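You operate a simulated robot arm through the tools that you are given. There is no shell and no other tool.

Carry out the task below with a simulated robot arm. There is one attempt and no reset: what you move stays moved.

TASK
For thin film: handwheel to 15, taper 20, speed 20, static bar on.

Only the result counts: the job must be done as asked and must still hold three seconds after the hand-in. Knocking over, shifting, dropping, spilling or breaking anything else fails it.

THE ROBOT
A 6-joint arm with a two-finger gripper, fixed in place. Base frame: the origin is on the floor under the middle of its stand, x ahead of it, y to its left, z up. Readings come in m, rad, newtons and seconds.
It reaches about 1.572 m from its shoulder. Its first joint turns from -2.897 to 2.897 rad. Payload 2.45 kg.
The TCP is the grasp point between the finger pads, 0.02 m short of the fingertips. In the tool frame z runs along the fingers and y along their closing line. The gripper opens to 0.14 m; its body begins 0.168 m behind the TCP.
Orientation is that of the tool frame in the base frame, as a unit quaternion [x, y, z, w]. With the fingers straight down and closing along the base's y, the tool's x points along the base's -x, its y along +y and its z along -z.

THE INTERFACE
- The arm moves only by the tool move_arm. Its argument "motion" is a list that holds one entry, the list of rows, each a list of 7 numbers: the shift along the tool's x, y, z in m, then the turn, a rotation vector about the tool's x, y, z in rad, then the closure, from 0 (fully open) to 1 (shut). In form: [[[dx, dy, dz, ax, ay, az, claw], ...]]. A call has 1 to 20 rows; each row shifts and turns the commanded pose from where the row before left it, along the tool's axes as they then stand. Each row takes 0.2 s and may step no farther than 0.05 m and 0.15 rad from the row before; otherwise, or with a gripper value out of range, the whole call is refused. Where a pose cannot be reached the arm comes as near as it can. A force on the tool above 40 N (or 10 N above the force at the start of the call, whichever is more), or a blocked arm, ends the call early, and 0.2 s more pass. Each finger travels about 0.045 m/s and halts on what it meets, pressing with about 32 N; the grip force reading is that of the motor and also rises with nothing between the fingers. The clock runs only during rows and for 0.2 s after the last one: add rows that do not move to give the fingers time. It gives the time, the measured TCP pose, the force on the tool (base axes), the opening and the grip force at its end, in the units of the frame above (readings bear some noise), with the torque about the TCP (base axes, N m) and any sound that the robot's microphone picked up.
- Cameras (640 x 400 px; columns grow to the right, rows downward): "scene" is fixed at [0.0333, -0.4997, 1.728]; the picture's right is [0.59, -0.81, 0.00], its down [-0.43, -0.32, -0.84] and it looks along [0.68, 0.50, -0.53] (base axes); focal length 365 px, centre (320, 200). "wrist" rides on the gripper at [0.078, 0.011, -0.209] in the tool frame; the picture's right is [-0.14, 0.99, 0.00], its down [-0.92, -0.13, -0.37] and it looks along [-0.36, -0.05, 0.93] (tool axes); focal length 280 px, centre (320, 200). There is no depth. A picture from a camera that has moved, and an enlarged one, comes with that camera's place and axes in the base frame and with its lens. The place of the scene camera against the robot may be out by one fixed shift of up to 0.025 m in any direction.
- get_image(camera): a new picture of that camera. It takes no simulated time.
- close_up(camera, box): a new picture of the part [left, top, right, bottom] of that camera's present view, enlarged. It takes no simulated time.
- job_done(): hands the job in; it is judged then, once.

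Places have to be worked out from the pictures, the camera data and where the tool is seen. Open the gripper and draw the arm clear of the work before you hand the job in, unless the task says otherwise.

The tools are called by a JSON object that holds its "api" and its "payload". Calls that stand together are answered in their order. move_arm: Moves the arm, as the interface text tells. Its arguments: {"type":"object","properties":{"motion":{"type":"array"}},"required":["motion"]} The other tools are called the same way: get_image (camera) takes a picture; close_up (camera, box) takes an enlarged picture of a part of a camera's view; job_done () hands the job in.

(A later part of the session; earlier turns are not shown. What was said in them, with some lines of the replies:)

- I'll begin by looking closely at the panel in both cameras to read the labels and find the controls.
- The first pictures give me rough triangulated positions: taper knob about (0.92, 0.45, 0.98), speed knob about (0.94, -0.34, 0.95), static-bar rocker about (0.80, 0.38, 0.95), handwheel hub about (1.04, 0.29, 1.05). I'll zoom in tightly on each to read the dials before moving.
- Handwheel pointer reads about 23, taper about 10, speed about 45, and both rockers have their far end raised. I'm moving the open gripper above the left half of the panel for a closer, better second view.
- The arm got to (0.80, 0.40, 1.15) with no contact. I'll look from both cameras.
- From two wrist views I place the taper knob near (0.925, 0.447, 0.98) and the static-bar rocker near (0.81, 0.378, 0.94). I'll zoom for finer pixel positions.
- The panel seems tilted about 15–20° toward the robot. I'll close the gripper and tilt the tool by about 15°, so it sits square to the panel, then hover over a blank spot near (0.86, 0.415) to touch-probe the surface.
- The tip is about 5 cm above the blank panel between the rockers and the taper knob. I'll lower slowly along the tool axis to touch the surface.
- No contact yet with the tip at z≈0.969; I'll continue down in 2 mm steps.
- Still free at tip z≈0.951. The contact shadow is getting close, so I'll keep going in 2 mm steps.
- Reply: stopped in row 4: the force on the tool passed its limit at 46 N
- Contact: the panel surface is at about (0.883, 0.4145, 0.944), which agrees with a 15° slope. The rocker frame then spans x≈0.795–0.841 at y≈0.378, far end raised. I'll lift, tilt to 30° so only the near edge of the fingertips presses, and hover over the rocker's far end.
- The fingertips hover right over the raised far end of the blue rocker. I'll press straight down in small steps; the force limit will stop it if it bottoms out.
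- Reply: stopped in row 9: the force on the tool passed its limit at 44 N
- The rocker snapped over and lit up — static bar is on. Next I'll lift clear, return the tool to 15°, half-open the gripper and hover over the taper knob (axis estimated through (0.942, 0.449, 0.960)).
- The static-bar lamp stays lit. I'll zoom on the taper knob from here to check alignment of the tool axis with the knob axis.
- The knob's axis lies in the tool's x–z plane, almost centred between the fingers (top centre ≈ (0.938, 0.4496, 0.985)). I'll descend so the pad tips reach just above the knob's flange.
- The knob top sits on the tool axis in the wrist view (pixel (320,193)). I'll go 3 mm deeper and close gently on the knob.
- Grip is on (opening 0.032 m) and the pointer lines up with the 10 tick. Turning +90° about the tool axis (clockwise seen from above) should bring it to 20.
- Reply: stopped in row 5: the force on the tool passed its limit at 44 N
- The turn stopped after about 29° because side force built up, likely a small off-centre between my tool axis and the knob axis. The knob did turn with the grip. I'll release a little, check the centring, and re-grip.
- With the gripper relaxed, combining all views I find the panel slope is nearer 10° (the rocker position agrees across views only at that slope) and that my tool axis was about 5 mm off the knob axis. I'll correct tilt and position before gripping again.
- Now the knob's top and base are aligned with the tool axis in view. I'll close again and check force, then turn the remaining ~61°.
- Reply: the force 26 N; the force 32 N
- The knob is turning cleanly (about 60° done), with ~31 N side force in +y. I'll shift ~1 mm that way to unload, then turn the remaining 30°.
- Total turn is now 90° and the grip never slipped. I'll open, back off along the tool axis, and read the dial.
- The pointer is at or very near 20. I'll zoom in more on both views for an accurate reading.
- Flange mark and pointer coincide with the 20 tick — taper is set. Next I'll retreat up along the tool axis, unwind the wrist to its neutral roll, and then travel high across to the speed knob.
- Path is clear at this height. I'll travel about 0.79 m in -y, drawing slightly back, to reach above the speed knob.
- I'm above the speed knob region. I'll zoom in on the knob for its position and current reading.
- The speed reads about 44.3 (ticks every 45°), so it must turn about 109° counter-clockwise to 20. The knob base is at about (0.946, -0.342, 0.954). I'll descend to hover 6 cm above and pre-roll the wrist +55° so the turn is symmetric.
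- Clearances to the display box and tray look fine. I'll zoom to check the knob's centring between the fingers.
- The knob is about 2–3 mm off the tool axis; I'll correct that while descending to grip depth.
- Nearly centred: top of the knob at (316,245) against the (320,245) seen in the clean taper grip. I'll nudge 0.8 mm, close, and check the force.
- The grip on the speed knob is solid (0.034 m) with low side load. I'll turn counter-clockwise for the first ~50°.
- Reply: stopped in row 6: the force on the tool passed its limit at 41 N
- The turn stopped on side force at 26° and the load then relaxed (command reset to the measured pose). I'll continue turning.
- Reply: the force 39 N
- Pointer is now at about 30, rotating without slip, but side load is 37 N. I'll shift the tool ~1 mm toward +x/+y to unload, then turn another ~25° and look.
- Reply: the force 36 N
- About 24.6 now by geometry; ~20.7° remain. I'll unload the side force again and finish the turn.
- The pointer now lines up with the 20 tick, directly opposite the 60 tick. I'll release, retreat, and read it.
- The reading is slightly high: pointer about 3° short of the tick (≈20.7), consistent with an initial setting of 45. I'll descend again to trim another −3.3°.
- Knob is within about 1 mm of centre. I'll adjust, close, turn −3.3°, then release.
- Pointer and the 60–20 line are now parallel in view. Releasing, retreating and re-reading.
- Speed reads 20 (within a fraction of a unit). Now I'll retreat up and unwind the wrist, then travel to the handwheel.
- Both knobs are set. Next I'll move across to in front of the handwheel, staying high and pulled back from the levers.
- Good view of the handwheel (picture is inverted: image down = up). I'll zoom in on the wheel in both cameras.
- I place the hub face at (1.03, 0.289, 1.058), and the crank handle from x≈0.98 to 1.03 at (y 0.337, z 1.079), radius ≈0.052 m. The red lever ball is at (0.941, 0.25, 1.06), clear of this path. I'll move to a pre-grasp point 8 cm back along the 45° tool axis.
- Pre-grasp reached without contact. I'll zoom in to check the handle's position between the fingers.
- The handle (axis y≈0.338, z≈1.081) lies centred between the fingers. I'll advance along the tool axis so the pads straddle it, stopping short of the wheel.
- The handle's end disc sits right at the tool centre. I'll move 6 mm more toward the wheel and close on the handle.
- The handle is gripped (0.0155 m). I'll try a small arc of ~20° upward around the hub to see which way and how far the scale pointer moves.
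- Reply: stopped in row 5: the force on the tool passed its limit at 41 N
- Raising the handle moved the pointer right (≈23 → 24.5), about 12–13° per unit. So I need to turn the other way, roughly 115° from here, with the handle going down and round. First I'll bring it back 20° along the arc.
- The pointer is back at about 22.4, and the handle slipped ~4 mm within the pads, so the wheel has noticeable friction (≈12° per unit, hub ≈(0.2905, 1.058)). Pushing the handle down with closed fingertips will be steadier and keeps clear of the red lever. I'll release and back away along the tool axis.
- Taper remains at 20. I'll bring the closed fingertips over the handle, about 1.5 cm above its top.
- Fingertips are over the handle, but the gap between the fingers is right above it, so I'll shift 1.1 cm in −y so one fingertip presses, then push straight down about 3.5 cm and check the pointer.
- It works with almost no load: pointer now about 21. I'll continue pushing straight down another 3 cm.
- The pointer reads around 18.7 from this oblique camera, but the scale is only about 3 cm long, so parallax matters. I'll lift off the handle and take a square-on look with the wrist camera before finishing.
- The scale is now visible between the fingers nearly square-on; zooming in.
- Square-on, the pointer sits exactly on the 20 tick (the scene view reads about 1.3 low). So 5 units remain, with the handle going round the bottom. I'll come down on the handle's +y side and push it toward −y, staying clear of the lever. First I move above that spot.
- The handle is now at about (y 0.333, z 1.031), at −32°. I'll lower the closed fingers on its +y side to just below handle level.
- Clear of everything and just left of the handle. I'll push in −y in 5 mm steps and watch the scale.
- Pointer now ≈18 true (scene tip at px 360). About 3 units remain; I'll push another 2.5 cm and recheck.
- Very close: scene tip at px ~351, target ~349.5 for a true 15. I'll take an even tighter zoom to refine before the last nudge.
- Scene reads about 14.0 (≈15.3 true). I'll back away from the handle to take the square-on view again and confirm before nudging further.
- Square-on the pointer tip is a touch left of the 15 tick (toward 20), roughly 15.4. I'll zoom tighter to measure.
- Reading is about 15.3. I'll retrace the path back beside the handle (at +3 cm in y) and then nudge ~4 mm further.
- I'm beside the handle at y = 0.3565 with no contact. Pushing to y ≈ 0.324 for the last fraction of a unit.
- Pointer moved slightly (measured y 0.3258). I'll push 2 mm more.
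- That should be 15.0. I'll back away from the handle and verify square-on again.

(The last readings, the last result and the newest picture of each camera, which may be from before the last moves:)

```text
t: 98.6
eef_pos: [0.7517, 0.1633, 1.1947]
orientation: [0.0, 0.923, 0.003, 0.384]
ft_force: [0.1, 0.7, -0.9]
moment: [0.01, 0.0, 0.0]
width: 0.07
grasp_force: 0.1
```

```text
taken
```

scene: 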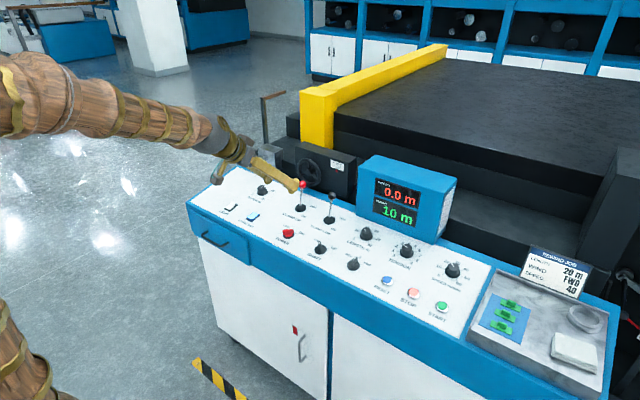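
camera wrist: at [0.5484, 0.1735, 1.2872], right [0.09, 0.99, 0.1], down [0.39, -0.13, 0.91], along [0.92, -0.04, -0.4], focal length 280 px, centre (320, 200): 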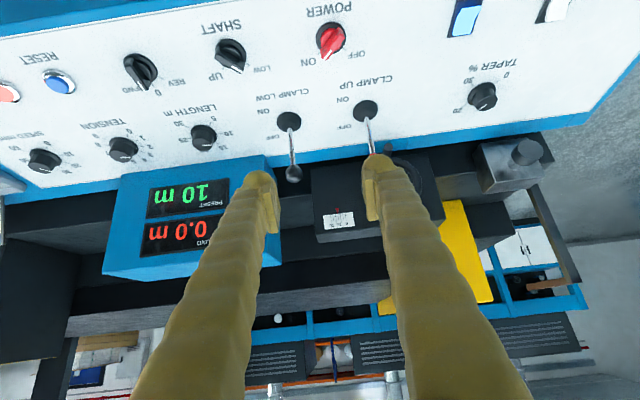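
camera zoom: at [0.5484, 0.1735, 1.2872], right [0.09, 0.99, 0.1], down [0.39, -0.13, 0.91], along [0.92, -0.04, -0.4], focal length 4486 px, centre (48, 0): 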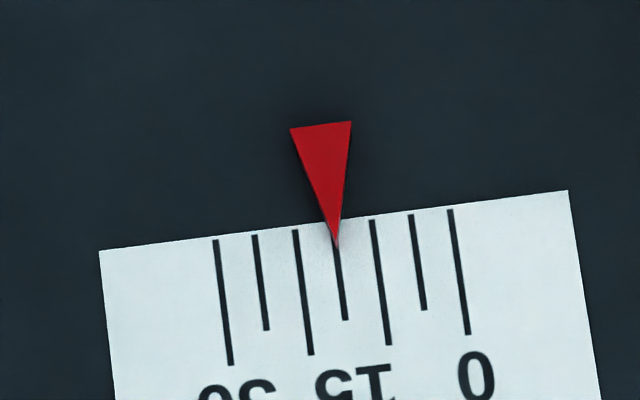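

Square-on the pointer is exactly on the 15 tick. I'll now draw the arm back and open the gripper fully, then do a final check of every control.

{"api": "move_arm", "payload": {"motion": [[[0, 0, -0.04, 0, 0, 0, 0.2], [0, 0, -0.04, 0, 0, 0, 0], [0, 0, -0.04, 0, 0, 0, 0], [0, 0, -0.04, 0, 0, 0, 0], [0, 0, 0, 0, 0.13, 0, 0], [0, 0, 0, 0, 0.13, 0, 0], [0, 0, 0, 0, 0.13, 0, 0], [0, 0, 0, 0, 0.13, 0, 0], [0, 0, 0, 0, 0, 0, 0]]]}}

{"api": "get_image", "payload": {"camera": "wrist"}}

{"api": "close_up", "payload": {"camera": "scene", "box": [190, 140, 350, 240]}}

{"api": "close_up", "payload": {"camera": "scene", "box": [330, 200, 490, 320]}}

{"api": "close_up", "payload": {"camera": "scene", "box": [430, 250, 480, 290]}}

{"api": "close_up", "payload": {"camera": "scene", "box": [240, 175, 290, 210]}}

```text
t: 100.6
eef_pos: [0.636, 0.1652, 1.3092]
orientation: [-0.001, 0.991, 0.003, 0.132]
ft_force: [1.1, 0.4, 0.6]
moment: [-0.02, 0.03, 0.03]
width: 0.1399
grasp_force: 0.1
```

```text
taken
camera wrist: at [0.5075, 0.1739, 1.4894], right [0.13, 0.99, 0.04], down [0.79, -0.13, 0.6], along [0.6, -0.04, -0.8], focal length 280 px, centre (320, 200)
```

wrist: 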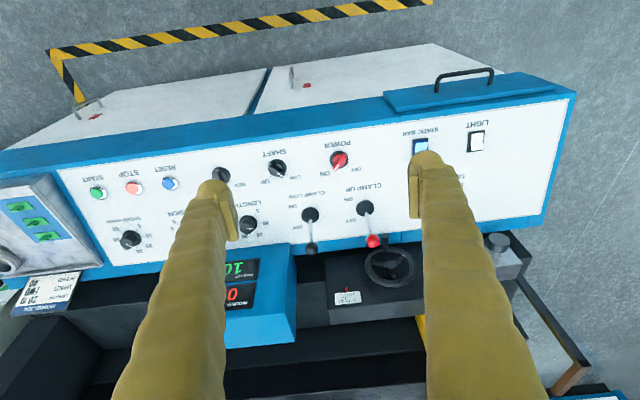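

```text
4.00 times, centred on (270, 190) of scene
camera zoom: at [0.0333, -0.4997, 1.728], right [0.59, -0.81, 0.0], down [-0.43, -0.32, -0.84], along [0.68, 0.5, -0.53], focal length 1458 px, centre (520, 240)
```

zoom: 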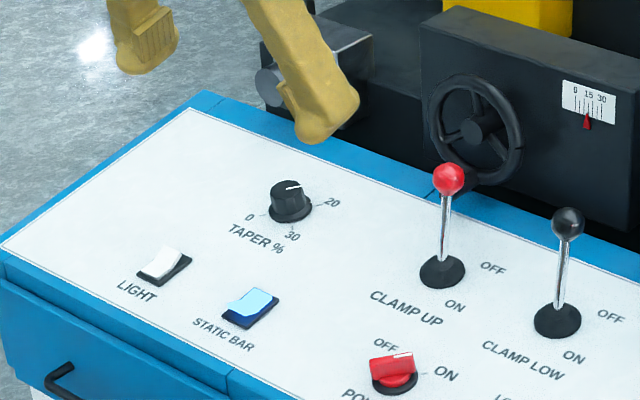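

```text
3.33 times, centred on (410, 260) of scene
camera zoom: at [0.0333, -0.4997, 1.728], right [0.59, -0.81, 0.0], down [-0.43, -0.32, -0.84], along [0.68, 0.5, -0.53], focal length 1215 px, centre (20, 0)
```

zoom: 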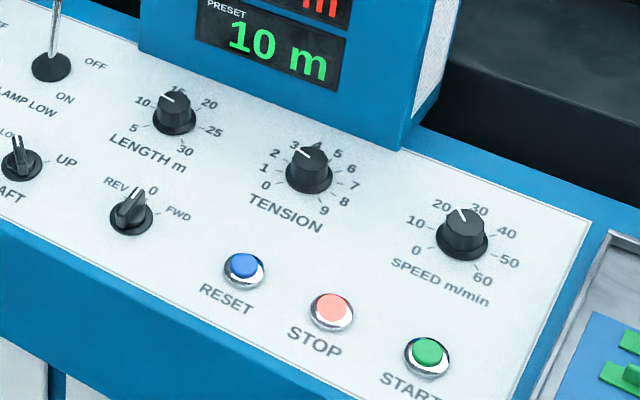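

```text
10.00 times, centred on (455, 270) of scene
camera zoom: at [0.0333, -0.4997, 1.728], right [0.59, -0.81, 0.0], down [-0.43, -0.32, -0.84], along [0.68, 0.5, -0.53], focal length 3646 px, centre (-1030, -500)
```

zoom: 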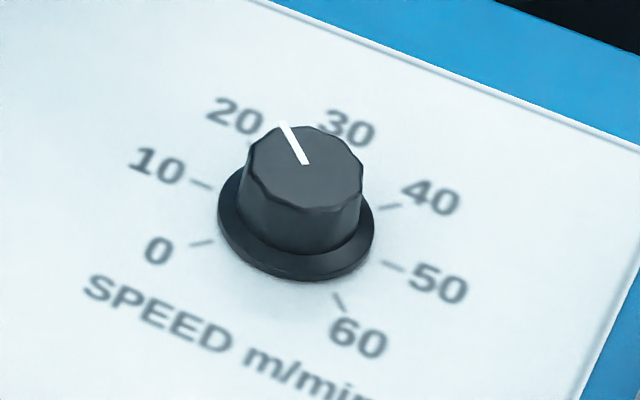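

```text
11.43 times, centred on (265, 192) of scene
camera zoom: at [0.0333, -0.4997, 1.728], right [0.59, -0.81, 0.0], down [-0.43, -0.32, -0.84], along [0.68, 0.5, -0.53], focal length 4166 px, centre (949, 286)
```

zoom: 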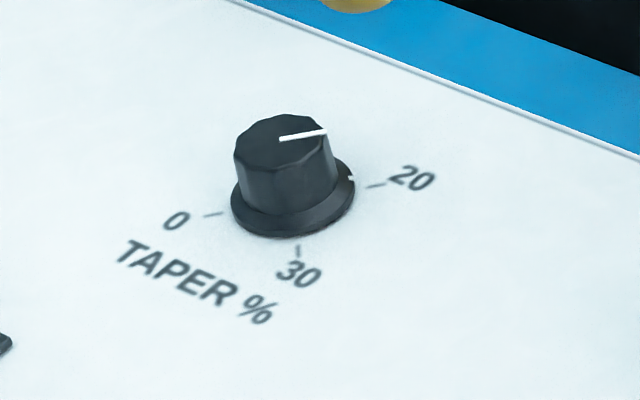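

Everything reads as asked: handwheel 15, taper 20, speed 20, static bar lit. The levers, the other knobs and the tray items look unchanged, and the arm is clear with the gripper open. I'm handing the job in.

{"api": "job_done", "payload": {}}

```text
The job is handed in.
```

The machine is set for thin film, and I've handed the job in. The result of the check hasn't come back.

| Control | Asked | Final reading |
|---|---|---|
| Handwheel | 15 | 15, checked square-on with the wrist camera |
| Taper | 20 | 20, pointer and flange mark on the tick |
| Speed | 20 | 20, within about 0.2 of a unit |
| Static bar | on | on, rocker lit |

In the last pictures the levers, buttons and other knobs were where they started. The arm is drawn back clear of the panel with the gripper open.
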